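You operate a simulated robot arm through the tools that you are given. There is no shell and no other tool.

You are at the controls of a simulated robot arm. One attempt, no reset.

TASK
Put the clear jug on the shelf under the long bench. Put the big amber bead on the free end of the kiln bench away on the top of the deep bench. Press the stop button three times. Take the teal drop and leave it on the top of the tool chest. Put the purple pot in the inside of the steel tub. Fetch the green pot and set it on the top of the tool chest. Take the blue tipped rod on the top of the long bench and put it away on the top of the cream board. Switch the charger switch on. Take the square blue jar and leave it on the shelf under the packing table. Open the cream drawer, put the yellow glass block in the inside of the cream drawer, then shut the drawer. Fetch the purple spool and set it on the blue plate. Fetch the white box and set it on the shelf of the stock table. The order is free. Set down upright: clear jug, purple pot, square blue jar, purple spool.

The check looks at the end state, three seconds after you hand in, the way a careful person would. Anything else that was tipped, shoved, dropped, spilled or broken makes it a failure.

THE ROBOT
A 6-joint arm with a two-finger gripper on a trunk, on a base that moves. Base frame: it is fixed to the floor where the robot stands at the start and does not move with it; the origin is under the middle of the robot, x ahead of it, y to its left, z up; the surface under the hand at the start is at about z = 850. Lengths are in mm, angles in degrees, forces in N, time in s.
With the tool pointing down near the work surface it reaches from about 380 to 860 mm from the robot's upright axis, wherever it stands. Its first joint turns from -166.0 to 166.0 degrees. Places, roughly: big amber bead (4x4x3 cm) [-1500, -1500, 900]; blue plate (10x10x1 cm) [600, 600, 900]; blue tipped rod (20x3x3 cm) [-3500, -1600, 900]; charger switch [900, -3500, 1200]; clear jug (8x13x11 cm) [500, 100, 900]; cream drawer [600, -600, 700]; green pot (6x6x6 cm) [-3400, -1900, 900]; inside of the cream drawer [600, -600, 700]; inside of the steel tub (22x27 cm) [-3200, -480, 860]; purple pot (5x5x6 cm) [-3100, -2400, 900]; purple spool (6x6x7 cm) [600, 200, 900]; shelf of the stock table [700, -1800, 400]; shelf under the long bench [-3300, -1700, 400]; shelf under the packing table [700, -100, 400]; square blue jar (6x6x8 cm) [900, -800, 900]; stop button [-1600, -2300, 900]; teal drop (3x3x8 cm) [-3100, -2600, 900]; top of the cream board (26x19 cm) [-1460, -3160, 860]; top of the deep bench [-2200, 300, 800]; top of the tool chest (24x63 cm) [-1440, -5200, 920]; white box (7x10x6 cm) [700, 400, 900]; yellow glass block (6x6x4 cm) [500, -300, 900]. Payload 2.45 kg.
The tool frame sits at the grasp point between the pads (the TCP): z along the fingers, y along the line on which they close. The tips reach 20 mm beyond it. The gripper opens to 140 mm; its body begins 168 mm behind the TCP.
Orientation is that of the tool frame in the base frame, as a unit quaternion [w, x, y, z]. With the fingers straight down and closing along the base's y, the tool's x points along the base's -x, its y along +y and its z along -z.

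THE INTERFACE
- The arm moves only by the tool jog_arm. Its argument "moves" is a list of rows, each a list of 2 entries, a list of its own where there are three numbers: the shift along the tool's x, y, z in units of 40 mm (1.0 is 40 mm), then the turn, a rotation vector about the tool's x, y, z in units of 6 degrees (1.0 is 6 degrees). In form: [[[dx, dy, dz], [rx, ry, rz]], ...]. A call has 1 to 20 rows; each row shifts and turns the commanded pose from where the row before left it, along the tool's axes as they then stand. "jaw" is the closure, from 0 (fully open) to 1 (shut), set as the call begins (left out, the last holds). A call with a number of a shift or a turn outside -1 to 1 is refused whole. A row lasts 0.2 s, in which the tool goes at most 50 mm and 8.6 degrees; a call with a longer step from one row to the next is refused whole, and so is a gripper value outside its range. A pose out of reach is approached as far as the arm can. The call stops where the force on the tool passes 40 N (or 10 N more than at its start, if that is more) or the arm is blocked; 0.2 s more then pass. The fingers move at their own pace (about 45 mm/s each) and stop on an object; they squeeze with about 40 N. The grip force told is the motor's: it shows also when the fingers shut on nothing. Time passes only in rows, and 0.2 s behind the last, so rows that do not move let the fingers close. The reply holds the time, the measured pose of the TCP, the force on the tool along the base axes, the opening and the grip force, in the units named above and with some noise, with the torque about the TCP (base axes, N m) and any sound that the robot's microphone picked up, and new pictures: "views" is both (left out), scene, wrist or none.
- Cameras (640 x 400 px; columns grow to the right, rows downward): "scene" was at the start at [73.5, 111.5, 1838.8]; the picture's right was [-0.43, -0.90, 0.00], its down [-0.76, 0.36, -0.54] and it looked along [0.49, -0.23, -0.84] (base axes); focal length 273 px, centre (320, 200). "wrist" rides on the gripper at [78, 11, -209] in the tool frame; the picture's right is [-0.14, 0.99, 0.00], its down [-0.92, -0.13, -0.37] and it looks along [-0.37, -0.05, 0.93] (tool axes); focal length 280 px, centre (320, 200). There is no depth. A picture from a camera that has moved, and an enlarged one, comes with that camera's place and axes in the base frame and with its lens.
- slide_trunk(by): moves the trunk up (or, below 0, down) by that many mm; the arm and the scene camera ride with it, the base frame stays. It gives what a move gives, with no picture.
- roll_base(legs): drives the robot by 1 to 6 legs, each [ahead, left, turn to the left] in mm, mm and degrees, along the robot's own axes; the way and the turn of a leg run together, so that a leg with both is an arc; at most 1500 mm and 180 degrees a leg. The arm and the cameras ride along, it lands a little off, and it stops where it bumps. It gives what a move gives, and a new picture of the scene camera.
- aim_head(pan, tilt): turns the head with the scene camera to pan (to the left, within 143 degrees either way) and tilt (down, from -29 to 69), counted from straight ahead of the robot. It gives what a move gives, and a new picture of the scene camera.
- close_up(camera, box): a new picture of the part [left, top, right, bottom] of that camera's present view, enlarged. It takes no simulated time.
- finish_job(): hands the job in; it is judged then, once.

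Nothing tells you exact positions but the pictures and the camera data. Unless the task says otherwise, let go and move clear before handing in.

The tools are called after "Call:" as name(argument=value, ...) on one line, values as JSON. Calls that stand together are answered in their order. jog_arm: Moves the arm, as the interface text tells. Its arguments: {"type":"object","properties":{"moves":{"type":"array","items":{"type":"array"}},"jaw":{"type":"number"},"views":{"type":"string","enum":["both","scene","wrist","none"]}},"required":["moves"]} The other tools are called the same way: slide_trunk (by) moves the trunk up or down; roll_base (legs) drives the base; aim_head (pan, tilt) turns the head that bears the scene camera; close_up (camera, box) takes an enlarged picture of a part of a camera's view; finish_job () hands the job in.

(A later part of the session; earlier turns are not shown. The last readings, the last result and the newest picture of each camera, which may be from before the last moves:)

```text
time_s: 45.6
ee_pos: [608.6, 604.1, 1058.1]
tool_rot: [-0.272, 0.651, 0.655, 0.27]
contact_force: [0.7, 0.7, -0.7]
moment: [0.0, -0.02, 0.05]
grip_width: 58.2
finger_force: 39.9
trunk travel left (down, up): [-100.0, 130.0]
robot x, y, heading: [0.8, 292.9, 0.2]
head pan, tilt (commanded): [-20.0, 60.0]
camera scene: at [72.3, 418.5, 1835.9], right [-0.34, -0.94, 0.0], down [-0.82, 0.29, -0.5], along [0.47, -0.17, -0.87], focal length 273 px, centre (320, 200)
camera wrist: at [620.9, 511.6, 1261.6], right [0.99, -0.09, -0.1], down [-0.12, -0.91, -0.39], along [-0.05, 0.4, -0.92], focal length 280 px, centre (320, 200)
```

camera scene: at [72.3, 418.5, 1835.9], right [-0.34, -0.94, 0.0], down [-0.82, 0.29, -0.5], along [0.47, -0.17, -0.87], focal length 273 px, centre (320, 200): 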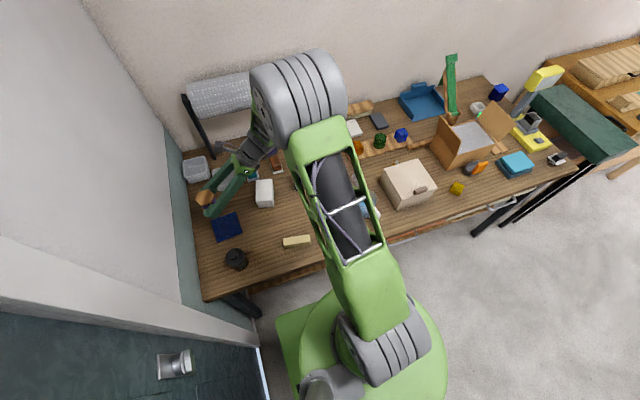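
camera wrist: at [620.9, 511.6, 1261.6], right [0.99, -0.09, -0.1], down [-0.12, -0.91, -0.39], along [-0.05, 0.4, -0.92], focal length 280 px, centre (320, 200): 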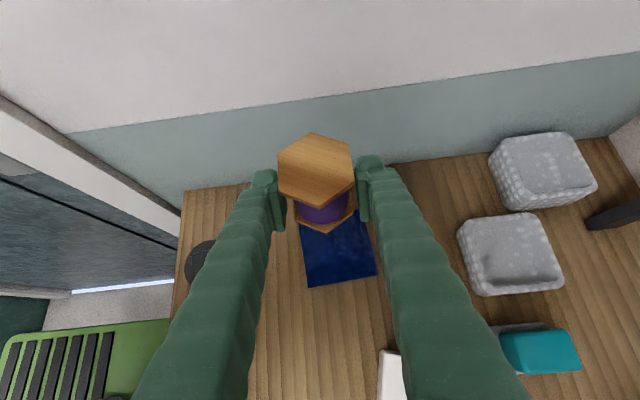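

The plate's centre is at about [613, 609]; spool is nearly over it. Small correction and lower to just above the plate.

Call:
jog_arm(moves=[[[0.05, 0.07, 0.05], [0, 0, 0]], [[-0.5, 0, 0.5], [0, 0, 0]], [[-0.6, 0, 0.6], [0, 0, 0]], [[-0.6, 0, 0.6], [0, 0, 0]], [[-0.5, 0, 0.5], [0, 0, 0]], [[-0.4, 0, 0.4], [0, 0, 0]], [[0, 0, 0], [0, 0, 0]]], views="both")

```text
time_s: 47.2
ee_pos: [613.4, 607.7, 912.2]
tool_rot: [-0.271, 0.652, 0.655, 0.27]
contact_force: [-0.1, -0.2, -0.9]
moment: [0.0, -0.03, 0.0]
grip_width: 58.4
finger_force: 40.1
trunk travel left (down, up): [-100.0, 130.0]
robot x, y, heading: [-1.0, 302.3, 0.3]
head pan, tilt (commanded): [-20.0, 60.0]
camera scene: at [72.3, 418.7, 1835.9], right [-0.34, -0.94, 0.0], down [-0.82, 0.29, -0.5], along [0.47, -0.17, -0.87], focal length 273 px, centre (320, 200)
camera wrist: at [625.3, 514.9, 1115.0], right [0.99, -0.09, -0.1], down [-0.12, -0.91, -0.39], along [-0.05, 0.4, -0.92], focal length 280 px, centre (320, 200)
```

scene: 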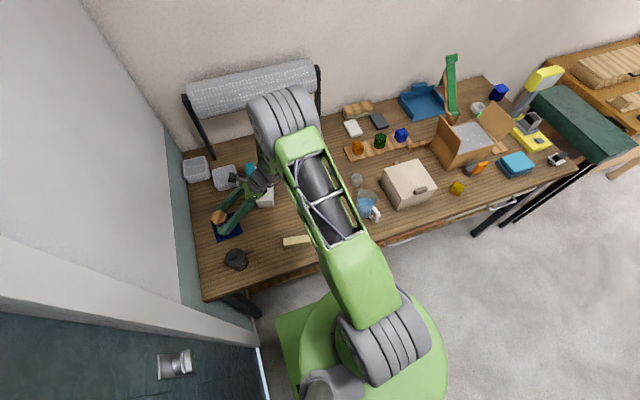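
wrist: 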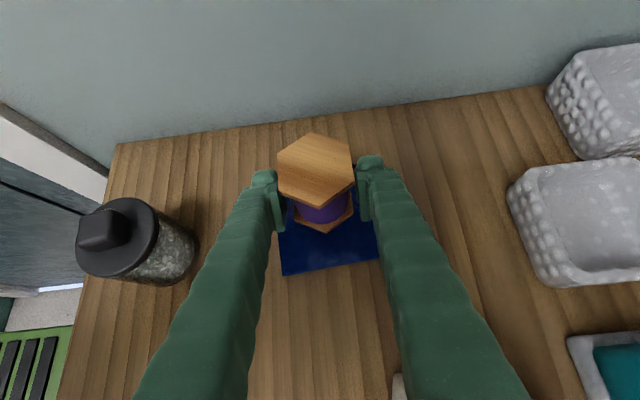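

Spool is centred over the plate within a few mm. Lowering gently to contact.

Call:
jog_arm(moves=[[[-0.08, -0.07, 0.08], [0, 0, 0]], [[-0.08, 0, 0.08], [0, 0, 0]], [[-0.05, 0, 0.05], [0, 0, 0]], [[0, 0, 0], [0, 0, 0]]], views="none")

Call:
jog_arm(moves=[[[-0.05, 0, 0.05], [0, 0, 0]], [[0, 0, 0], [0, 0, 0]]], views="wrist")

```text
time_s: 48.2
ee_pos: [610.3, 607.3, 898.6]
tool_rot: [-0.271, 0.651, 0.655, 0.269]
contact_force: [0.3, -0.5, -1.2]
moment: [0.01, 0.0, -0.04]
grip_width: 58.2
finger_force: 39.9
trunk travel left (down, up): [-100.0, 130.0]
robot x, y, heading: [-3.0, 300.5, 0.1]
head pan, tilt (commanded): [-20.0, 60.0]
```

```text
time_s: 48.8
ee_pos: [609.9, 608.2, 895.8]
tool_rot: [-0.271, 0.652, 0.655, 0.27]
contact_force: [0.2, -0.1, -2.2]
moment: [-0.02, 0.0, 0.01]
grip_width: 58.5
finger_force: 40.4
trunk travel left (down, up): [-100.0, 130.0]
robot x, y, heading: [-1.8, 299.6, 0.2]
head pan, tilt (commanded): [-20.0, 60.0]
camera wrist: at [622.3, 514.9, 1098.9], right [0.99, -0.09, -0.1], down [-0.12, -0.91, -0.39], along [-0.05, 0.4, -0.92], focal length 280 px, centre (320, 200)
```

wrist: 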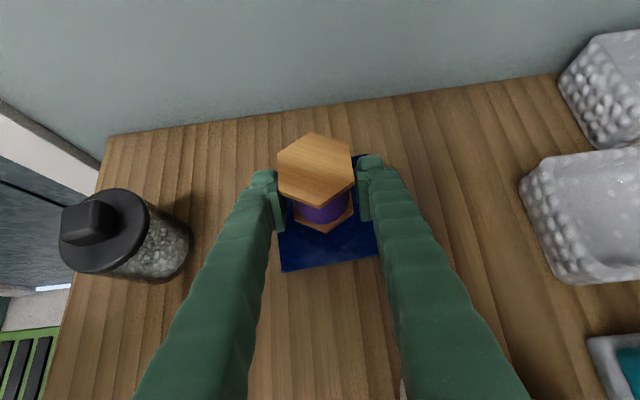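

Call:
jog_arm(moves=[[[-0.05, 0, 0.05], [0, 0, 0]], [[0, 0, 0], [0, 0, 0]]], views="none")

Call:
jog_arm(moves=[[[-0.04, 0, 0.04], [0, 0, 0]], [[0, 0, 0], [0, 0, 0]]], views="none")

```text
time_s: 49.4
ee_pos: [609.5, 607.9, 892.7]
tool_rot: [-0.272, 0.651, 0.655, 0.27]
contact_force: [-0.8, -0.2, -1.1]
moment: [-0.02, -0.03, 0.02]
grip_width: 58.5
finger_force: 40.2
trunk travel left (down, up): [-100.0, 130.0]
robot x, y, heading: [-0.7, 303.0, 0.2]
head pan, tilt (commanded): [-20.0, 60.0]
```

```text
time_s: 50.0
ee_pos: [610.8, 607.8, 891.5]
tool_rot: [-0.271, 0.652, 0.655, 0.27]
contact_force: [-0.2, 0.4, -0.4]
moment: [-0.04, -0.01, -0.01]
grip_width: 58.3
finger_force: 40.0
trunk travel left (down, up): [-100.0, 130.0]
robot x, y, heading: [-0.7, 299.9, 0.3]
head pan, tilt (commanded): [-20.0, 60.0]
```

Call:
jog_arm(moves=[[[-0.04, 0, 0.04], [0, 0, 0]], [[0, 0, 0], [0, 0, 0]]], views="none")

Call:
jog_arm(moves=[[[-0.04, 0, 0.04], [0, 0, 0]], [[0, 0, 0], [0, 0, 0]]], views="wrist")

```text
time_s: 50.6
ee_pos: [610.7, 608.7, 889.7]
tool_rot: [-0.272, 0.652, 0.655, 0.27]
contact_force: [-0.1, -0.4, -0.5]
moment: [0.0, -0.04, 0.03]
grip_width: 58.3
finger_force: 39.7
trunk travel left (down, up): [-100.0, 130.0]
robot x, y, heading: [0.2, 299.4, 0.2]
head pan, tilt (commanded): [-20.0, 60.0]
```

```text
time_s: 51.2
ee_pos: [610.7, 608.0, 888.8]
tool_rot: [-0.271, 0.651, 0.655, 0.271]
contact_force: [-0.7, -1.4, 9.4]
moment: [0.22, 0.1, -0.01]
grip_width: 58.3
finger_force: 40.3
trunk travel left (down, up): [-100.0, 130.0]
robot x, y, heading: [-1.9, 301.4, 0.4]
head pan, tilt (commanded): [-20.0, 60.0]
camera wrist: at [621.7, 514.6, 1090.9], right [0.99, -0.09, -0.1], down [-0.12, -0.91, -0.39], along [-0.05, 0.4, -0.91], focal length 280 px, centre (320, 200)
```

wrist: 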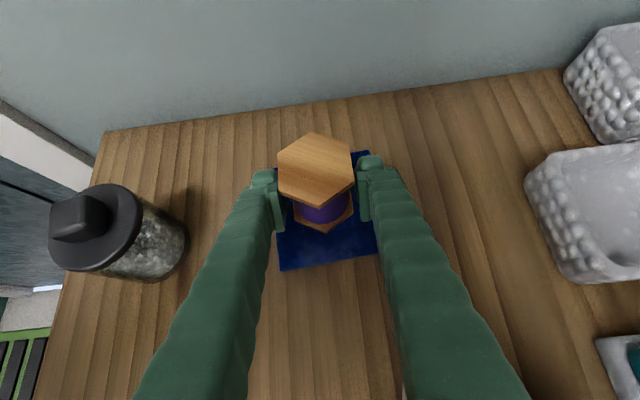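

Contact felt (9 N). Releasing and backing off along the tool axis.

Call:
jog_arm(moves=[[[0, 0, 0], [0, 0, 0]], [[0, 0, 0], [0, 0, 0]], [[0, 0, 0], [0, 0, 0]], [[0, 0, 0], [0, 0, 0]]], jaw=0.35, views="none")

Call:
jog_arm(moves=[[[0, 0, -0.5], [0, 0, 0]], [[0, 0, -1], [0, 0, 0]], [[0, 0, -1], [0, 0, 0]], [[0, 0, -1], [0, 0, 0]], [[0, 0, -1], [0, 0, 0]], [[0, 0, 0], [0, 0, 0]]], views="both")

```text
time_s: 52.2
ee_pos: [609.8, 608.6, 886.5]
tool_rot: [-0.272, 0.651, 0.655, 0.27]
contact_force: [-0.2, -0.3, 0.0]
moment: [0.03, -0.02, 0.01]
grip_width: 91.2
finger_force: 0.1
trunk travel left (down, up): [-100.0, 130.0]
robot x, y, heading: [-1.3, 300.2, 0.4]
head pan, tilt (commanded): [-20.0, 60.0]
```

```text
time_s: 53.6
ee_pos: [612.9, 479.2, 1014.7]
tool_rot: [-0.271, 0.652, 0.655, 0.27]
contact_force: [-0.3, 0.5, -0.3]
moment: [0.02, 0.0, -0.02]
grip_width: 91.0
finger_force: 0.0
trunk travel left (down, up): [-100.0, 130.0]
robot x, y, heading: [2.6, 298.5, 0.2]
head pan, tilt (commanded): [-20.0, 60.0]
camera scene: at [72.3, 418.7, 1835.8], right [-0.34, -0.94, 0.0], down [-0.82, 0.29, -0.5], along [0.47, -0.17, -0.87], focal length 273 px, centre (320, 200)
camera wrist: at [623.8, 387.0, 1219.0], right [0.99, -0.09, -0.1], down [-0.12, -0.91, -0.39], along [-0.05, 0.4, -0.92], focal length 280 px, centre (320, 200)
```

scene: 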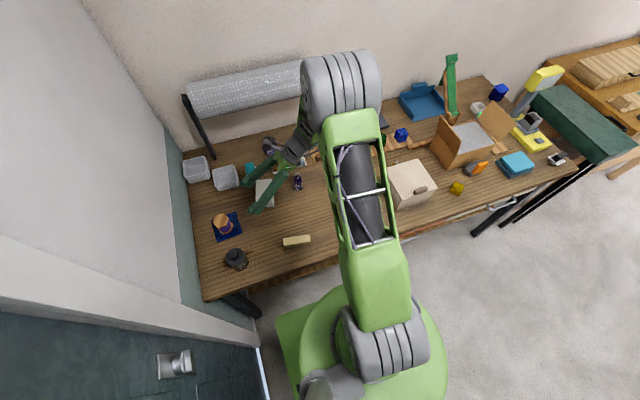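
wrist: 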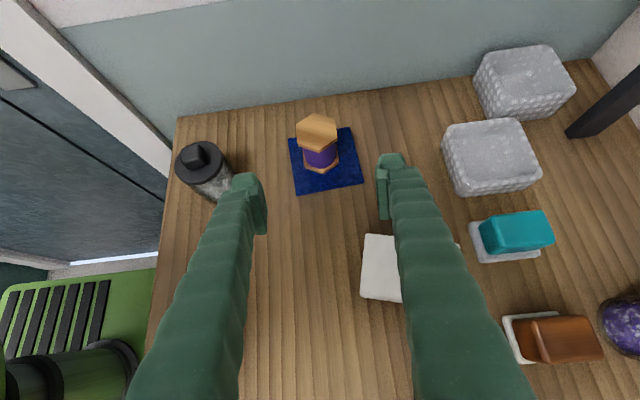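

The spool stands upright on the plate. Next I'll back away from the table and look at the drawer front, the shelf beneath, and the stock table from further back.

Call:
roll_base(legs=[[-500, 0, 0], [0, -700, 0]])

Call:
aim_head(pan=-10, tilt=45)

Call:
aim_head(pan=-50, tilt=35)

```text
time_s: 56.4
ee_pos: [159.4, 474.8, 1015.2]
tool_rot: [-0.271, 0.653, 0.654, 0.27]
contact_force: [1.1, -0.4, -0.6]
moment: [0.01, 0.05, 0.01]
grip_width: 90.7
finger_force: 0.0
trunk travel left (down, up): [-100.0, 130.0]
robot x, y, heading: [-456.5, 298.5, -0.1]
head pan, tilt (commanded): [-20.0, 60.0]
stopped in leg 1: the robot was blocked; the commanded pose is now the measured one
camera scene: at [-380.2, 416.5, 1835.7], right [-0.34, -0.94, 0.0], down [-0.81, 0.3, -0.5], along [0.47, -0.17, -0.87], focal length 273 px, centre (320, 200)
```

scene: 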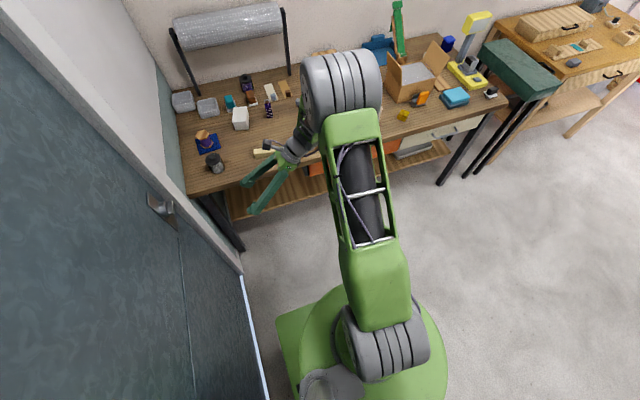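

```text
time_s: 57.1
ee_pos: [157.6, 476.5, 1016.8]
tool_rot: [-0.271, 0.653, 0.654, 0.271]
contact_force: [0.3, 0.3, 0.7]
moment: [0.01, -0.05, -0.04]
grip_width: 90.8
finger_force: 0.1
trunk travel left (down, up): [-100.0, 130.0]
robot x, y, heading: [-456.6, 298.7, -0.1]
head pan, tilt (commanded): [-10.0, 45.0]
camera scene: at [-365.0, 425.1, 1855.3], right [-0.17, -0.98, 0.0], down [-0.7, 0.12, -0.71], along [0.7, -0.12, -0.71], focal length 273 px, centre (320, 200)
```

scene: 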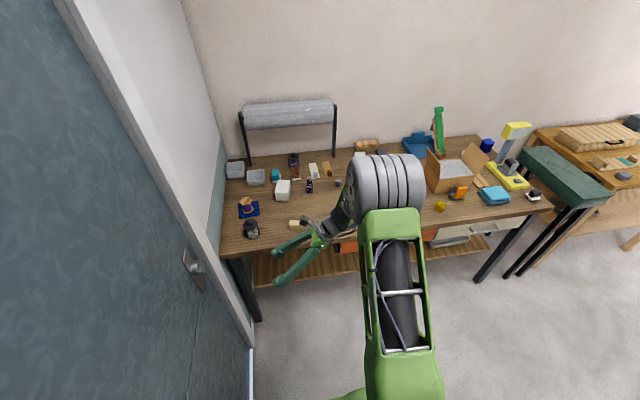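

```text
time_s: 58.2
ee_pos: [158.3, 476.0, 1016.5]
tool_rot: [-0.272, 0.652, 0.654, 0.271]
contact_force: [0.3, 0.5, -0.5]
moment: [-0.02, 0.02, -0.01]
grip_width: 91.0
finger_force: 0.1
trunk travel left (down, up): [-100.0, 130.0]
robot x, y, heading: [-452.5, 295.3, 0.3]
head pan, tilt (commanded): [-50.0, 35.0]
camera scene: at [-388.3, 371.9, 1870.1], right [-0.77, -0.64, 0.0], down [-0.37, 0.44, -0.82], along [0.53, -0.63, -0.57], focal length 273 px, centre (320, 200)
```

scene: 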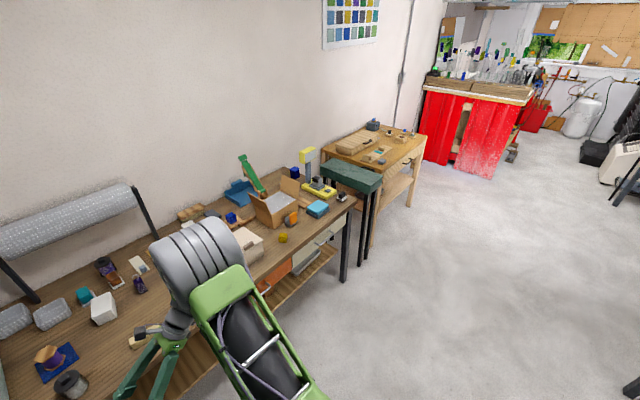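

I bumped lightly against something behind (the green cabinet). I'll move forward off it and slide right to face the drawer.

Call:
roll_base(legs=[[60, 0, 0], [0, -800, 0]])

Call:
aim_head(pan=10, tilt=45)

Call:
aim_head(pan=-45, tilt=45)

```text
time_s: 66.2
ee_pos: [213.6, -343.2, 1014.8]
tool_rot: [-0.27, 0.658, 0.648, 0.273]
contact_force: [-0.2, 0.0, 0.2]
moment: [-0.01, -0.03, -0.01]
grip_width: 91.0
finger_force: 0.0
trunk travel left (down, up): [-100.0, 130.0]
robot x, y, heading: [-404.0, -508.1, -1.0]
head pan, tilt (commanded): [-50.0, 35.0]
camera scene: at [-333.0, -438.5, 1870.2], right [-0.78, -0.63, 0.0], down [-0.36, 0.44, -0.82], along [0.52, -0.64, -0.57], focal length 273 px, centre (320, 200)
```

scene: 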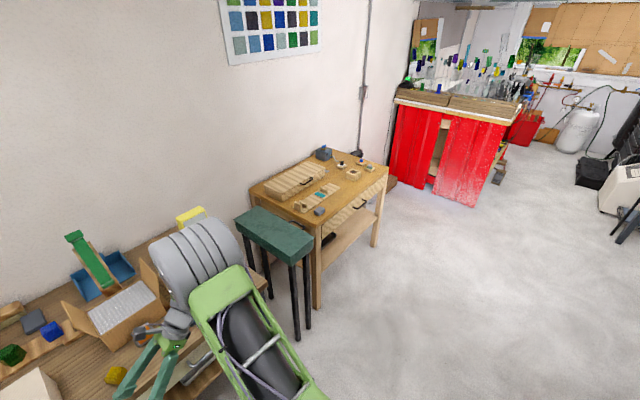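

```text
time_s: 67.5
ee_pos: [214.6, -342.5, 1016.7]
tool_rot: [-0.269, 0.658, 0.649, 0.272]
contact_force: [0.4, -0.1, -0.5]
moment: [0.03, 0.03, 0.0]
grip_width: 91.1
finger_force: 0.0
trunk travel left (down, up): [-100.0, 130.0]
robot x, y, heading: [-404.8, -510.0, -0.5]
head pan, tilt (commanded): [10.0, 45.0]
camera scene: at [-308.3, -357.2, 1855.3], right [0.16, -0.99, 0.0], down [-0.7, -0.11, -0.71], along [0.7, 0.11, -0.71], focal length 273 px, centre (320, 200)
```

scene: 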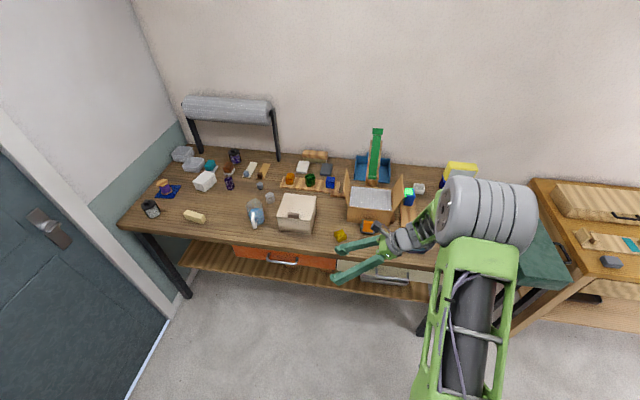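

```text
time_s: 68.8
ee_pos: [213.7, -342.0, 1015.9]
tool_rot: [-0.269, 0.658, 0.649, 0.273]
contact_force: [-0.3, -0.6, 1.2]
moment: [0.01, -0.02, -0.03]
grip_width: 91.1
finger_force: 0.1
trunk travel left (down, up): [-100.0, 130.0]
robot x, y, heading: [-400.6, -512.1, -0.6]
head pan, tilt (commanded): [-45.0, 45.0]
camera scene: at [-331.9, -428.3, 1855.3], right [-0.72, -0.7, 0.0], down [-0.49, 0.51, -0.71], along [0.49, -0.51, -0.71], focal length 273 px, centre (320, 200)
```

scene: 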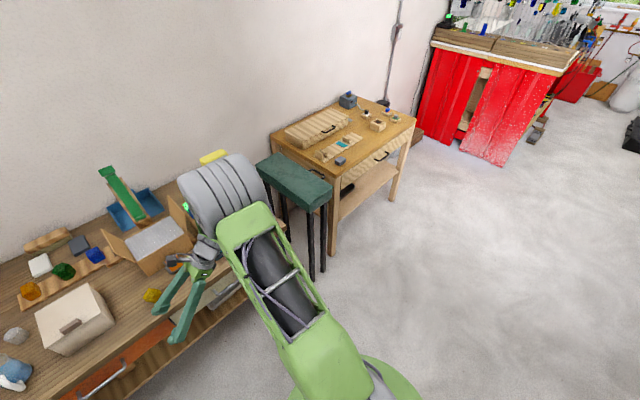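

I can see the orange and cream drawers and the lower shelf of the packing table. Zooming in on them.

Call:
aim_head(pan=8, tilt=50)

Call:
close_up(camera="scene", box=[180, 180, 480, 360])

Call:
close_up(camera="scene", box=[280, 130, 480, 260])

```text
time_s: 70.0
ee_pos: [214.0, -342.3, 1015.4]
tool_rot: [-0.268, 0.658, 0.649, 0.273]
contact_force: [-0.4, -1.2, 0.1]
moment: [0.01, -0.02, 0.0]
grip_width: 91.0
finger_force: 0.1
trunk travel left (down, up): [-100.0, 130.0]
robot x, y, heading: [-400.0, -512.0, -0.6]
head pan, tilt (commanded): [8.0, 50.0]
camera scene: at [-312.2, -360.5, 1848.4], right [0.12, -0.99, 0.0], down [-0.76, -0.1, -0.64], along [0.64, 0.08, -0.77], focal length 273 px, centre (320, 200)
```

scene: 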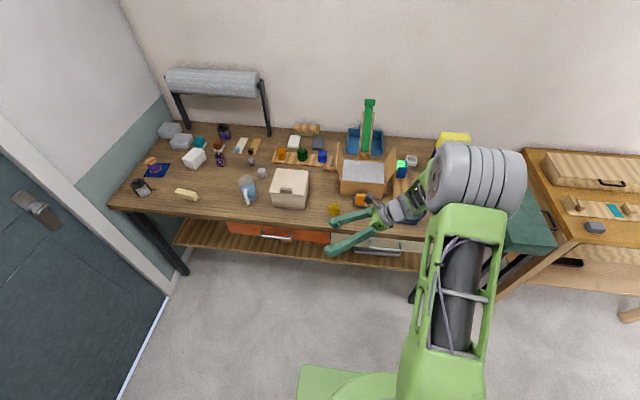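

```text
2.13 times, centred on (330, 270) of scene
camera zoom: at [-312.2, -360.5, 1848.4], right [0.12, -0.99, 0.0], down [-0.76, -0.1, -0.64], along [0.64, 0.08, -0.77], focal length 583 px, centre (299, 51)
```

zoom: 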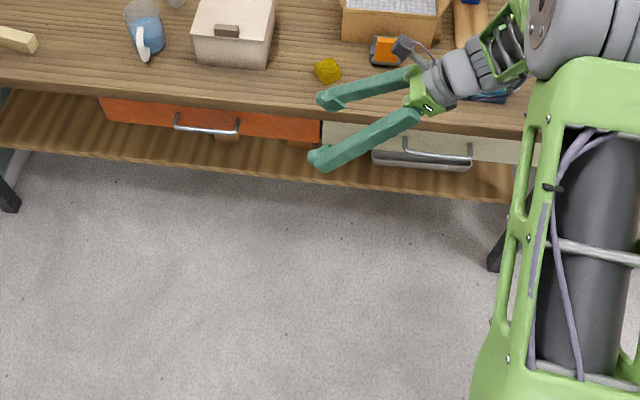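

```text
3.08 times, centred on (380, 195) of scene
camera zoom: at [-312.2, -360.5, 1848.4], right [0.12, -0.99, 0.0], down [-0.76, -0.1, -0.64], along [0.64, 0.08, -0.77], focal length 841 px, centre (135, 215)
```

zoom: 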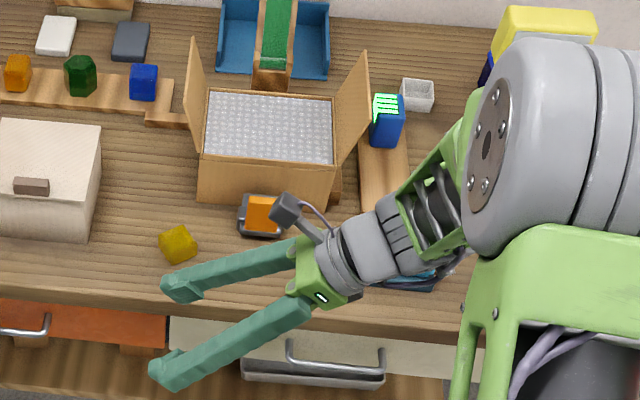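

The cream drawer's handle is a horizontal bar near [335, -568, ~770]. I'll turn the tool to point straight at it (fingers closing vertically) to look with the wrist camera and later pull it.

Call:
jog_arm(moves=[[[0, 0, 0], [0, -1, 0]], [[0, 0, 0], [0, -1, 0]], [[0, 0, 0], [0, -1, 0]], [[0, 0, 0], [0, -1, 0]], [[0, 0, 0], [0, -1, 0]], [[0, 0, 0], [0, -1, 0]], [[0, 0, 0], [0, -1, 0]], [[0, 0, 0], [0, -0.5, 0]]], views="none")

Call:
jog_arm(moves=[[[0, 0, 0], [-1, 0, 0]], [[0, 0, 0], [-1, 0, 0]], [[0, 0, 0], [-1, 0, 0]], [[0, 0, 0], [-1, 0, 0]], [[0, 0, 0], [-1, 0, 0]], [[0, 0, 0], [-1, 0, 0]], [[0, 0, 0], [-1, 0, 0]], [[0, 0, 0], [-1, 0, 0]], [[0, 0, 0], [-1, 0, 0]], [[0, 0, 0], [-1, 0, 0]], [[0, 0, 0], [-1, 0, 0]], [[0, 0, 0], [-1, 0, 0]], [[0, 0, 0], [-1, 0, 0]], [[0, 0, 0], [-1, 0, 0]], [[0, 0, 0], [-1, 0, 0]], [[0, 0, 0], [0, 0, 0]]])

```text
time_s: 71.8
ee_pos: [213.6, -341.5, 1015.8]
tool_rot: [0.001, 0.712, 0.702, -0.001]
contact_force: [-0.5, 0.4, 0.6]
moment: [0.02, 0.01, -0.01]
grip_width: 91.1
finger_force: 0.0
trunk travel left (down, up): [-100.0, 130.0]
robot x, y, heading: [-399.8, -510.6, -0.8]
head pan, tilt (commanded): [8.0, 50.0]
```

```text
time_s: 75.2
ee_pos: [214.0, -342.6, 1015.9]
tool_rot: [0.147, 0.696, 0.688, 0.146]
contact_force: [0.5, 0.3, 0.0]
moment: [0.02, 0.01, 0.01]
grip_width: 91.3
finger_force: 0.0
out of reach, approached as far as the arm can: row 5, 6, 7, 8, 9, 10, 11, 12, 13, 14, 15
trunk travel left (down, up): [-100.0, 130.0]
robot x, y, heading: [-402.6, -511.6, -1.0]
head pan, tilt (commanded): [8.0, 50.0]
camera scene: at [-312.2, -360.4, 1848.4], right [0.12, -0.99, 0.0], down [-0.76, -0.1, -0.64], along [0.64, 0.08, -0.77], focal length 273 px, centre (320, 200)
camera wrist: at [141.1, -263.7, 1212.5], right [0.9, -0.15, 0.4], down [-0.28, -0.92, 0.29], along [0.33, -0.37, -0.87], focal length 280 px, centre (320, 200)
```

scene: 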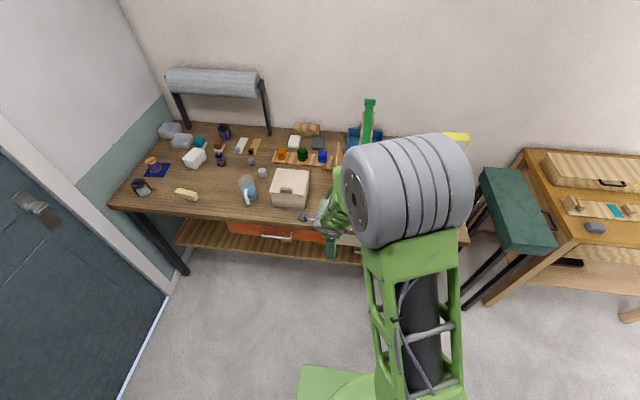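
wrist: 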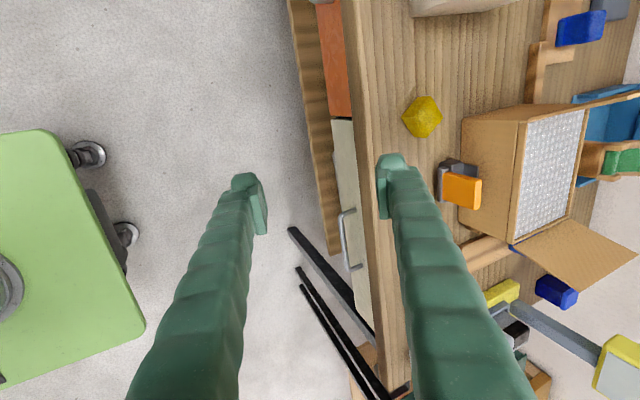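

The arm can't point horizontally this close (inner reach limit); I'd need to stand farther back for that. Let me look closely at the handle in this view.

Call:
close_up(camera="wrist", box=[280, 100, 440, 300])

```text
2.00 times, centred on (360, 200) of wrist
camera zoom: at [141.1, -263.7, 1212.5], right [0.9, -0.15, 0.4], down [-0.28, -0.92, 0.29], along [0.33, -0.37, -0.87], focal length 561 px, centre (240, 200)
```

zoom: 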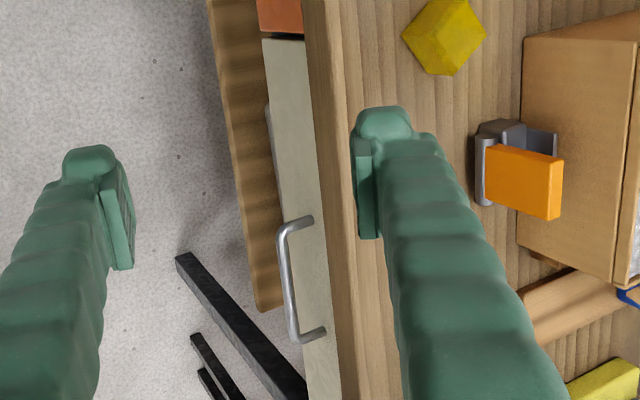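

The handle is a D-bar at about x≈336, y −485…−608, z≈793, with ~27 mm clearance to the drawer front. I'll stand farther back so the arm can point horizontally, then extend toward it.

Call:
roll_base(legs=[[-270, 0, 0.8]])

Call:
jog_arm(moves=[[[0, 0.3, 0], [0, 0, 0]], [[0, 0, 0], [0, 0, 0]]], views="none")

```text
time_s: 77.1
ee_pos: [-48.0, -333.7, 1016.5]
tool_rot: [0.147, 0.694, 0.69, 0.146]
contact_force: [-0.1, 0.3, -0.3]
moment: [0.0, -0.04, 0.04]
grip_width: 91.1
finger_force: 0.0
trunk travel left (down, up): [-100.0, 130.0]
robot x, y, heading: [-658.9, -507.4, -0.5]
head pan, tilt (commanded): [8.0, 50.0]
camera scene: at [-575.2, -357.0, 1848.5], right [0.13, -0.99, 0.0], down [-0.76, -0.1, -0.64], along [0.64, 0.09, -0.77], focal length 273 px, centre (320, 200)
```

scene: 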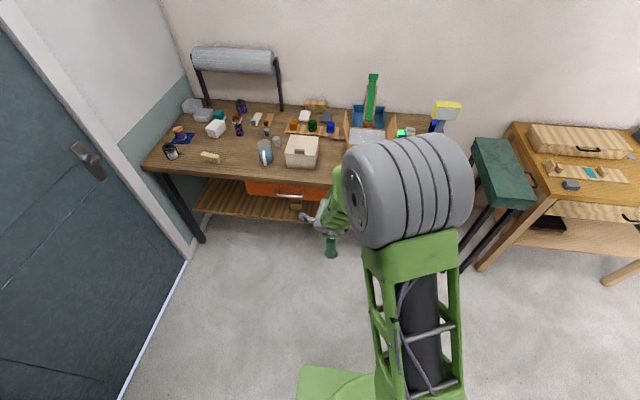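

```text
time_s: 77.7
ee_pos: [-35.7, -334.5, 1021.7]
tool_rot: [0.146, 0.694, 0.69, 0.145]
contact_force: [0.6, -0.1, -0.2]
moment: [0.0, 0.0, 0.0]
grip_width: 91.0
finger_force: 0.1
trunk travel left (down, up): [-100.0, 130.0]
robot x, y, heading: [-662.8, -505.5, -0.4]
head pan, tilt (commanded): [8.0, 50.0]
```

Call:
jog_arm(moves=[[[-0.66, 0.71, 0.32], [0, 0, 0]], [[-0.66, 0.71, 0.32], [0, 0, 0]], [[-0.66, 0.71, 0.32], [0, 0, 0]], [[-0.66, 0.71, 0.32], [0, 0, 0]], [[-0.66, 0.71, 0.32], [0, 0, 0]], [[-0.66, 0.71, 0.32], [0, 0, 0]], [[-0.66, 0.71, 0.32], [0, 0, 0]], [[-0.66, 0.71, 0.32], [0, 0, 0]], [[0, 0, 0], [0, 0, 0]]], views="none")

Call:
jog_arm(moves=[[[0, 0, 0], [-1, 0, 0]], [[0, 0, 0], [-1, 0, 0]], [[0, 0, 0], [-1, 0, 0]], [[0, 0, 0], [-1, 0, 0]], [[0, 0, 0], [-1, 0, 0]], [[0, 0, 0], [-1, 0, 0]], [[0, 0, 0], [-1, 0, 0]], [[0, 0, 0], [-1, 0, 0]], [[0, 0, 0], [-1, 0, 0]], [[0, 0, 0], [-1, 0, 0]], [[0, 0, 0], [-1, 0, 0]], [[0, 0, 0], [0, 0, 0]]])

```text
time_s: 79.7
ee_pos: [208.4, -546.3, 1018.4]
tool_rot: [0.147, 0.693, 0.69, 0.146]
contact_force: [-0.1, 0.2, 0.2]
moment: [0.01, -0.01, -0.01]
grip_width: 91.2
finger_force: 0.1
trunk travel left (down, up): [-100.0, 130.0]
robot x, y, heading: [-658.5, -509.4, -0.4]
head pan, tilt (commanded): [8.0, 50.0]
```

```text
time_s: 82.3
ee_pos: [211.7, -546.9, 1020.3]
tool_rot: [0.501, 0.502, 0.499, 0.499]
contact_force: [-0.5, 0.6, -0.4]
moment: [-0.01, 0.0, 0.0]
grip_width: 91.1
finger_force: 0.0
out of reach, approached as far as the arm can: row 3
trunk travel left (down, up): [-100.0, 130.0]
robot x, y, heading: [-663.4, -504.6, -0.3]
head pan, tilt (commanded): [8.0, 50.0]
camera scene: at [-574.0, -357.0, 1848.5], right [0.13, -0.99, 0.0], down [-0.76, -0.1, -0.64], along [0.64, 0.09, -0.77], focal length 273 px, centre (320, 200)
camera wrist: at [2.9, -468.1, 1031.5], right [0.0, -0.14, 0.99], down [-0.37, -0.92, -0.13], along [0.93, -0.37, -0.05], focal length 280 px, centre (320, 200)
```

scene: 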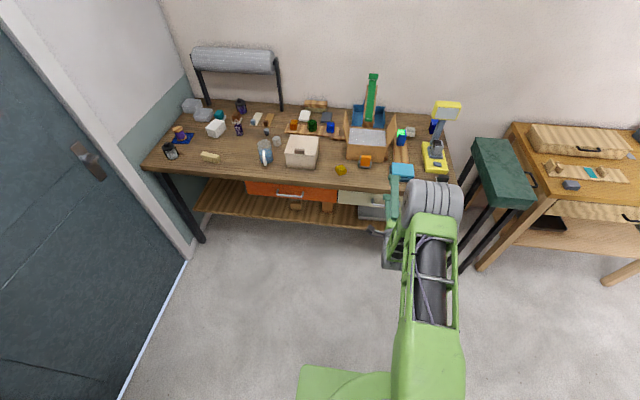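
wrist: 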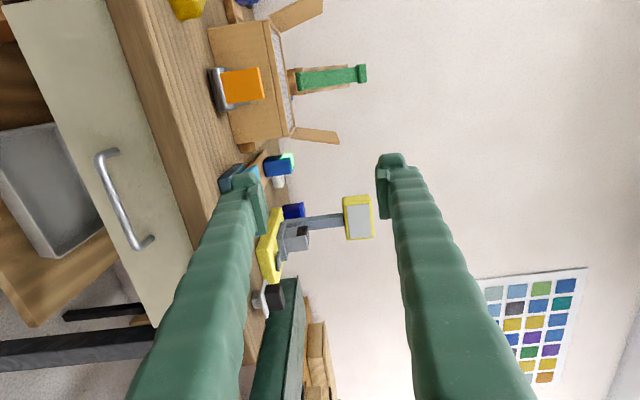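

By triangulating two views, the handle bar is at x≈367, z≈727, y −515…−650, and the drawer front at x≈396. I'll lower the tool to that height, aligned with the bar's centre.

Call:
jog_arm(moves=[[[-0.12, -0.92, 0], [0, 0, 0]], [[-0.12, -0.92, 0], [0, 0, 0]], [[-0.12, -0.92, 0], [0, 0, 0]], [[-0.12, -0.92, 0], [0, 0, 0]], [[-0.12, -0.92, 0], [0, 0, 0]], [[-0.12, -0.92, 0], [0, 0, 0]], [[-0.12, -0.92, 0], [0, 0, 0]], [[-0.06, -0.9, 0], [0, 0, 0]], [[0, 0, 0], [0, 0, 0]]], jaw=0.55)

```text
time_s: 84.3
ee_pos: [209.8, -581.2, 724.5]
tool_rot: [0.501, 0.502, 0.499, 0.498]
contact_force: [0.3, -0.2, -0.3]
moment: [0.01, -0.03, -0.01]
grip_width: 62.9
finger_force: 0.0
trunk travel left (down, up): [-100.0, 130.0]
robot x, y, heading: [-664.8, -508.0, -0.4]
head pan, tilt (commanded): [8.0, 50.0]
camera scene: at [-574.0, -357.0, 1848.5], right [0.13, -0.99, 0.0], down [-0.76, -0.1, -0.64], along [0.64, 0.09, -0.77], focal length 273 px, centre (320, 200)
camera wrist: at [1.3, -503.2, 736.6], right [0.0, -0.14, 0.99], down [-0.37, -0.92, -0.13], along [0.93, -0.37, -0.05], focal length 280 px, centre (320, 200)
```

scene: 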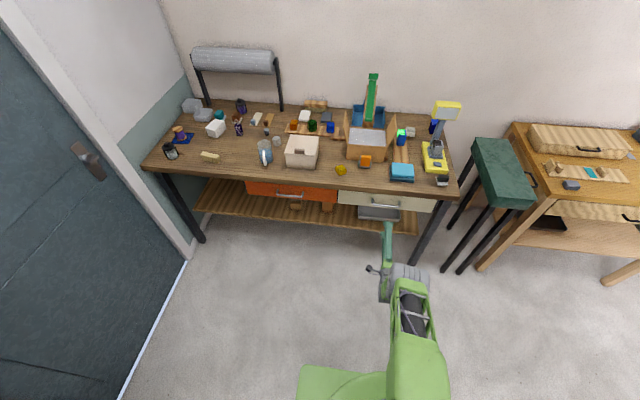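
wrist: 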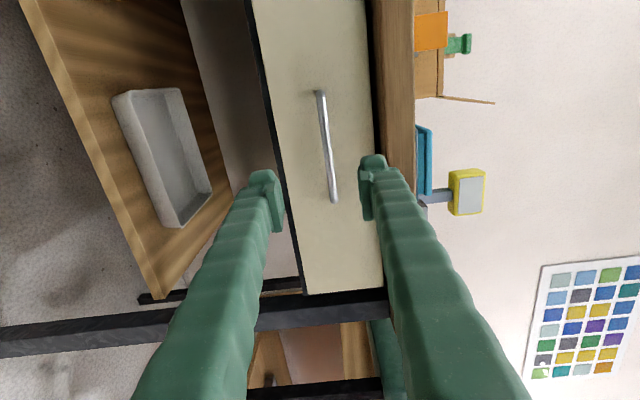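

The bar is at z≈737, centred at y≈−581. I'll narrow the opening to 40 mm, align and move in around the bar.

Call:
jog_arm(moves=[[[0, 0.31, 0], [0, 0, 0]], [[0, 0, 0.8], [0, 0, 0]], [[0, 0, 0.8], [0, 0, 0]], [[0, 0, 0.8], [0, 0, 0]], [[0, 0, 0.6], [0, 0, 0]], [[0, 0, 0.5], [0, 0, 0]], [[0, 0, 0.22], [0, 0, 0]], [[0, 0, 0], [0, 0, 0]]], jaw=0.71, views="wrist")

```text
time_s: 86.1
ee_pos: [331.2, -580.7, 770.7]
tool_rot: [0.5, 0.502, 0.499, 0.498]
contact_force: [-0.8, 0.3, 0.8]
moment: [0.0, 0.0, -0.02]
grip_width: 40.6
finger_force: 0.1
out of reach, approached as far as the arm can: row 4, 5, 6, 7
trunk travel left (down, up): [-100.0, 130.0]
robot x, y, heading: [-664.2, -506.9, -0.5]
head pan, tilt (commanded): [8.0, 50.0]
camera wrist: at [123.7, -501.7, 784.0], right [0.0, -0.14, 0.99], down [-0.37, -0.92, -0.13], along [0.93, -0.37, -0.05], focal length 280 px, centre (320, 200)
```

wrist: 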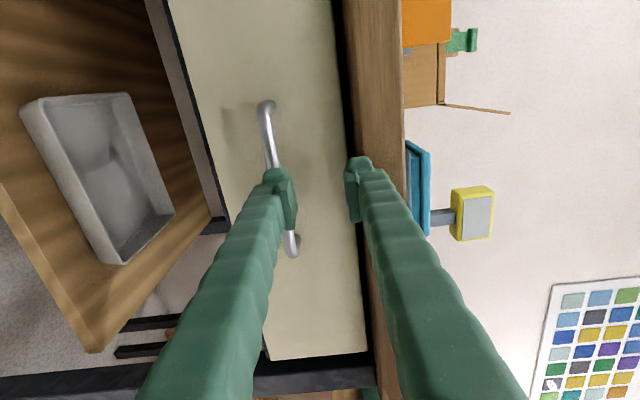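

The arm's limit at this height is about r≈970. I'll retract a bit, drive the base 130 mm closer, and retry.

Call:
jog_arm(moves=[[[0, 0, -0.8], [0, 0, 0]], [[0, 0, -0.8], [0, 0, 0]], [[0, 0, -0.8], [0, 0, 0]], [[0, 0, -0.8], [0, 0, 0]], [[0, 0, -0.8], [0, 0, 0]], [[0, 0, 0], [0, 0, 0]]], views="none")

Call:
roll_base(legs=[[120, 0, 0]])

Call:
jog_arm(moves=[[[0, 0, 0], [0, 0, 0]]], views="wrist")

```text
time_s: 87.5
ee_pos: [170.8, -580.1, 771.4]
tool_rot: [0.501, 0.501, 0.5, 0.499]
contact_force: [0.8, 0.5, -0.6]
moment: [0.02, -0.01, -0.02]
grip_width: 40.6
finger_force: 0.1
trunk travel left (down, up): [-100.0, 130.0]
robot x, y, heading: [-665.2, -510.0, -0.5]
head pan, tilt (commanded): [8.0, 50.0]
```

```text
time_s: 88.7
ee_pos: [293.0, -580.7, 771.4]
tool_rot: [0.5, 0.502, 0.5, 0.498]
contact_force: [0.2, -0.3, 0.6]
moment: [-0.01, -0.01, 0.02]
grip_width: 40.6
finger_force: 0.1
trunk travel left (down, up): [-100.0, 130.0]
robot x, y, heading: [-541.3, -510.1, -0.0]
head pan, tilt (commanded): [8.0, 50.0]
camera scene: at [-453.1, -357.6, 1848.3], right [0.13, -0.99, 0.0], down [-0.76, -0.1, -0.64], along [0.64, 0.09, -0.77], focal length 273 px, centre (320, 200)
```

scene: 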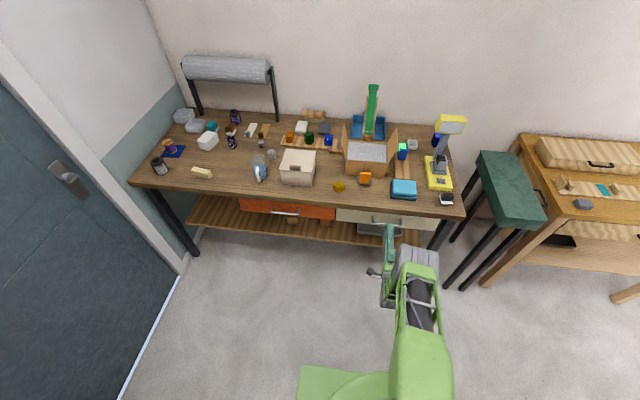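

```text
time_s: 89.1
ee_pos: [291.4, -579.9, 772.0]
tool_rot: [0.5, 0.502, 0.499, 0.499]
contact_force: [0.3, 0.1, 0.4]
moment: [0.02, 0.0, 0.01]
grip_width: 40.6
finger_force: 0.1
trunk travel left (down, up): [-100.0, 130.0]
robot x, y, heading: [-542.2, -510.2, -0.4]
head pan, tilt (commanded): [8.0, 50.0]
camera wrist: at [83.2, -501.9, 783.7], right [0.0, -0.14, 0.99], down [-0.37, -0.92, -0.13], along [0.93, -0.37, -0.05], focal length 280 px, centre (320, 200)
```

wrist: 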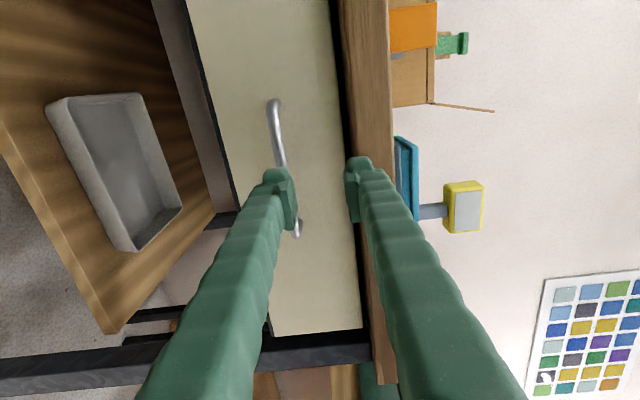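

Call:
jog_arm(moves=[[[0, -0.92, 0], [0, 0, 0]], [[0, 0, 0.5], [0, 0, 0]], [[0, 0, 0.5], [0, 0, 0]], [[0, 0, 0.4], [0, 0, 0]], [[0, 0, 0.25], [0, 0, 0]], [[0, 0, 0], [0, 0, 0]]], views="wrist")

```text
time_s: 90.5
ee_pos: [357.3, -580.0, 736.3]
tool_rot: [0.5, 0.501, 0.5, 0.498]
contact_force: [0.3, 0.0, 0.0]
moment: [-0.04, 0.03, 0.0]
grip_width: 40.5
finger_force: 0.1
trunk travel left (down, up): [-100.0, 130.0]
robot x, y, heading: [-538.9, -508.2, -0.5]
head pan, tilt (commanded): [8.0, 50.0]
camera wrist: at [149.0, -503.0, 746.4], right [0.0, -0.14, 0.99], down [-0.37, -0.92, -0.13], along [0.93, -0.37, -0.05], focal length 280 px, centre (320, 200)
```

wrist: 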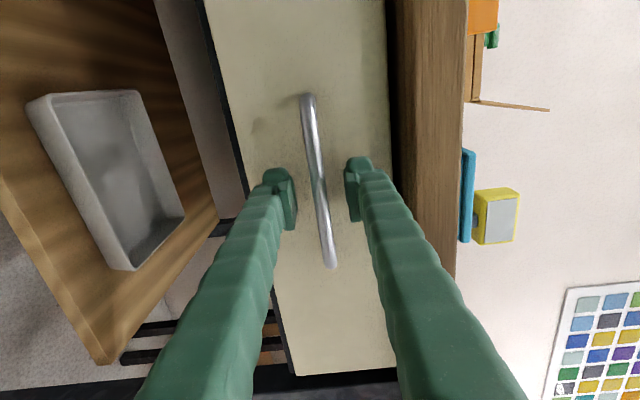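

The bar is centred between the fingers. A few mm more, then close on it.

Call:
jog_arm(moves=[[[0, 0, 0.1], [0, 0, 0]], [[0, 0, 0], [0, 0, 0]], [[0, 0, 0], [0, 0, 0]], [[0, 0, 0], [0, 0, 0]], [[0, 0, 0], [0, 0, 0]]], jaw=1, views="wrist")

```text
time_s: 91.7
ee_pos: [360.5, -580.7, 734.9]
tool_rot: [0.501, 0.501, 0.5, 0.499]
contact_force: [0.2, 0.8, -0.5]
moment: [-0.03, -0.01, 0.03]
grip_width: 6.8
finger_force: 34.6
trunk travel left (down, up): [-100.0, 130.0]
robot x, y, heading: [-541.5, -506.7, -0.4]
head pan, tilt (commanded): [8.0, 50.0]
camera wrist: at [152.9, -502.5, 746.7], right [0.0, -0.14, 0.99], down [-0.37, -0.92, -0.13], along [0.93, -0.37, -0.05], focal length 280 px, centre (320, 200)
```

wrist: 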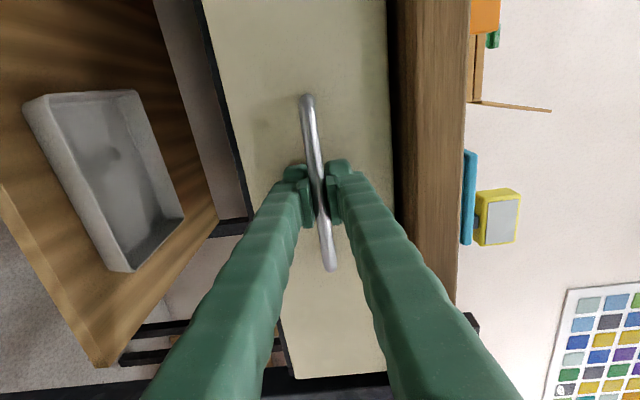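

I have the bar (6.8 mm). Now I pull the drawer open by driving the base straight back 230 mm.

Call:
roll_base(legs=[[-230, 0, 0]])

Call:
jog_arm(moves=[[[0, 0, 0], [0, 0, 0]]], views="wrist")

```text
time_s: 93.4
ee_pos: [134.2, -580.4, 734.5]
tool_rot: [0.5, 0.502, 0.499, 0.498]
contact_force: [-0.2, -19.5, -0.3]
moment: [-0.2, 0.08, -0.1]
grip_width: 6.6
finger_force: 34.2
trunk travel left (down, up): [-100.0, 130.0]
robot x, y, heading: [-766.6, -504.4, 0.2]
head pan, tilt (commanded): [8.0, 50.0]
camera scene: at [-680.9, -358.4, 1848.6], right [0.14, -0.99, 0.0], down [-0.76, -0.1, -0.64], along [0.64, 0.09, -0.77], focal length 273 px, centre (320, 200)
```

scene: 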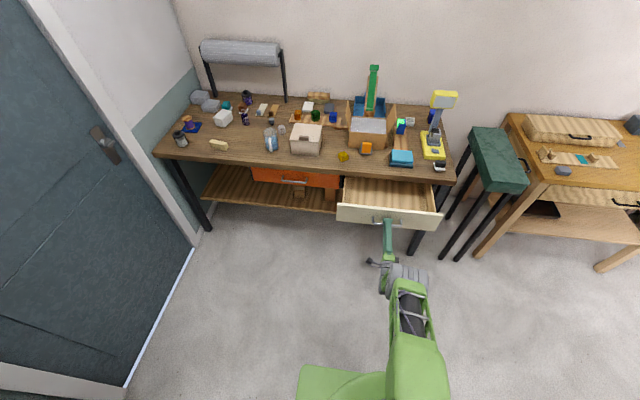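

```text
time_s: 93.8
ee_pos: [134.8, -580.6, 734.8]
tool_rot: [0.5, 0.503, 0.498, 0.499]
contact_force: [-1.2, -2.4, 0.5]
moment: [-0.08, 0.01, 0.03]
grip_width: 6.6
finger_force: 34.6
trunk travel left (down, up): [-100.0, 130.0]
robot x, y, heading: [-768.2, -510.2, -0.3]
head pan, tilt (commanded): [8.0, 50.0]
camera wrist: at [-73.5, -502.0, 746.7], right [0.0, -0.14, 0.99], down [-0.37, -0.92, -0.13], along [0.93, -0.37, -0.05], focal length 280 px, centre (320, 200)
```

wrist: 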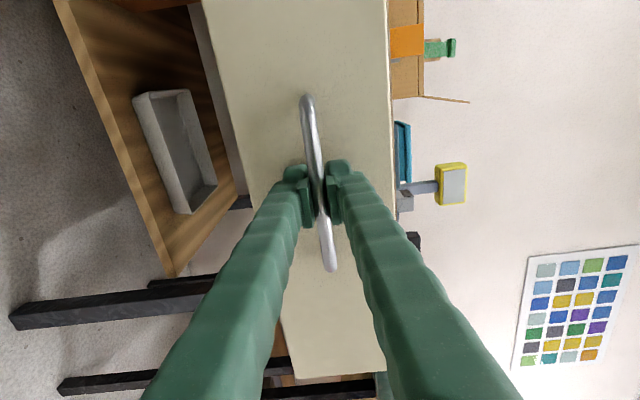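

The drawer is open about 226 mm. Releasing the handle and backing straight off.

Call:
jog_arm(moves=[[[0, 0, 0], [0, 0, 0]], [[0, 0, 0], [0, 0, 0]], [[0, 0, 0], [0, 0, 0]]], jaw=0.65, views="none")

Call:
roll_base(legs=[[-100, 0, 0]])

Call:
jog_arm(moves=[[[0, 1, 0], [0, 0, 0]], [[0, 1, 0], [0, 0, 0]], [[0, 1, 0], [0, 0, 0]], [[0, 1, 0], [0, 0, 0]], [[0, 1, 0], [0, 0, 0]], [[0, 1, 0], [0, 0, 0]], [[0, 1, 0], [0, 0, 0]], [[0, 1, 0], [0, 0, 0]], [[0, 1, 0], [0, 0, 0]], [[0, 1, 0], [0, 0, 0]], [[0, 0, 0], [0, 0, 0]]], views="both")

```text
time_s: 94.6
ee_pos: [134.4, -581.4, 734.6]
tool_rot: [0.501, 0.502, 0.499, 0.499]
contact_force: [-0.5, 0.3, -0.4]
moment: [-0.03, -0.02, -0.02]
grip_width: 48.9
finger_force: 0.1
trunk travel left (down, up): [-100.0, 130.0]
robot x, y, heading: [-769.6, -509.8, -0.3]
head pan, tilt (commanded): [8.0, 50.0]
```

```text
time_s: 95.8
ee_pos: [35.4, -579.0, 734.8]
tool_rot: [0.5, 0.501, 0.499, 0.499]
contact_force: [0.4, 0.4, -0.1]
moment: [-0.02, 0.0, 0.0]
grip_width: 49.0
finger_force: 0.1
trunk travel left (down, up): [-100.0, 130.0]
robot x, y, heading: [-866.8, -508.9, -0.0]
head pan, tilt (commanded): [8.0, 50.0]
camera scene: at [-780.3, -356.4, 1848.5], right [0.14, -0.99, 0.0], down [-0.76, -0.1, -0.64], along [0.64, 0.09, -0.77], focal length 273 px, centre (320, 200)
```

scene: 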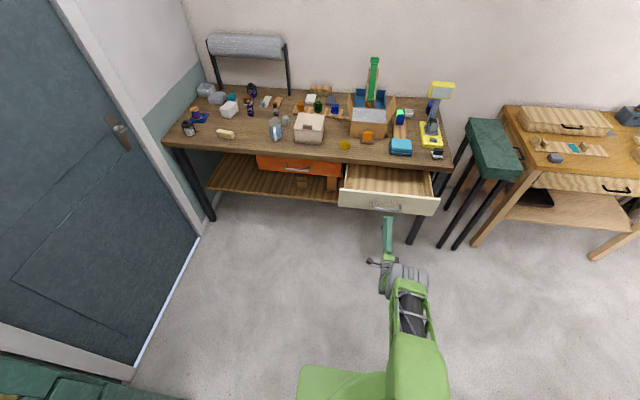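

```text
time_s: 98.2
ee_pos: [35.3, -581.6, 1135.2]
tool_rot: [0.5, 0.502, 0.5, 0.498]
contact_force: [0.1, 0.3, 0.3]
moment: [-0.01, 0.0, 0.0]
grip_width: 49.0
finger_force: 0.2
trunk travel left (down, up): [-100.0, 130.0]
robot x, y, heading: [-865.8, -506.9, -0.2]
head pan, tilt (commanded): [8.0, 50.0]
camera scene: at [-779.5, -356.4, 1848.4], right [0.14, -0.99, 0.0], down [-0.76, -0.1, -0.64], along [0.64, 0.09, -0.77], focal length 273 px, centre (320, 200)
camera wrist: at [-171.3, -501.8, 1146.8], right [0.0, -0.14, 0.99], down [-0.37, -0.92, -0.13], along [0.93, -0.37, -0.05], focal length 280 px, centre (320, 200)
```

scene: 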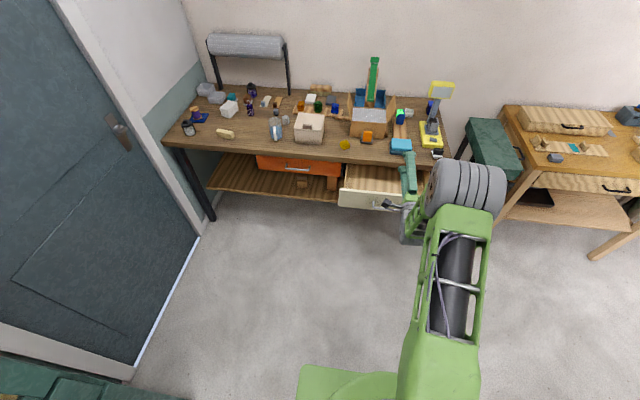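
wrist: 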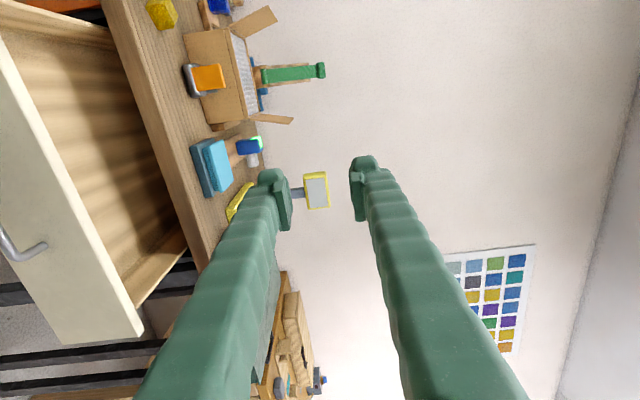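

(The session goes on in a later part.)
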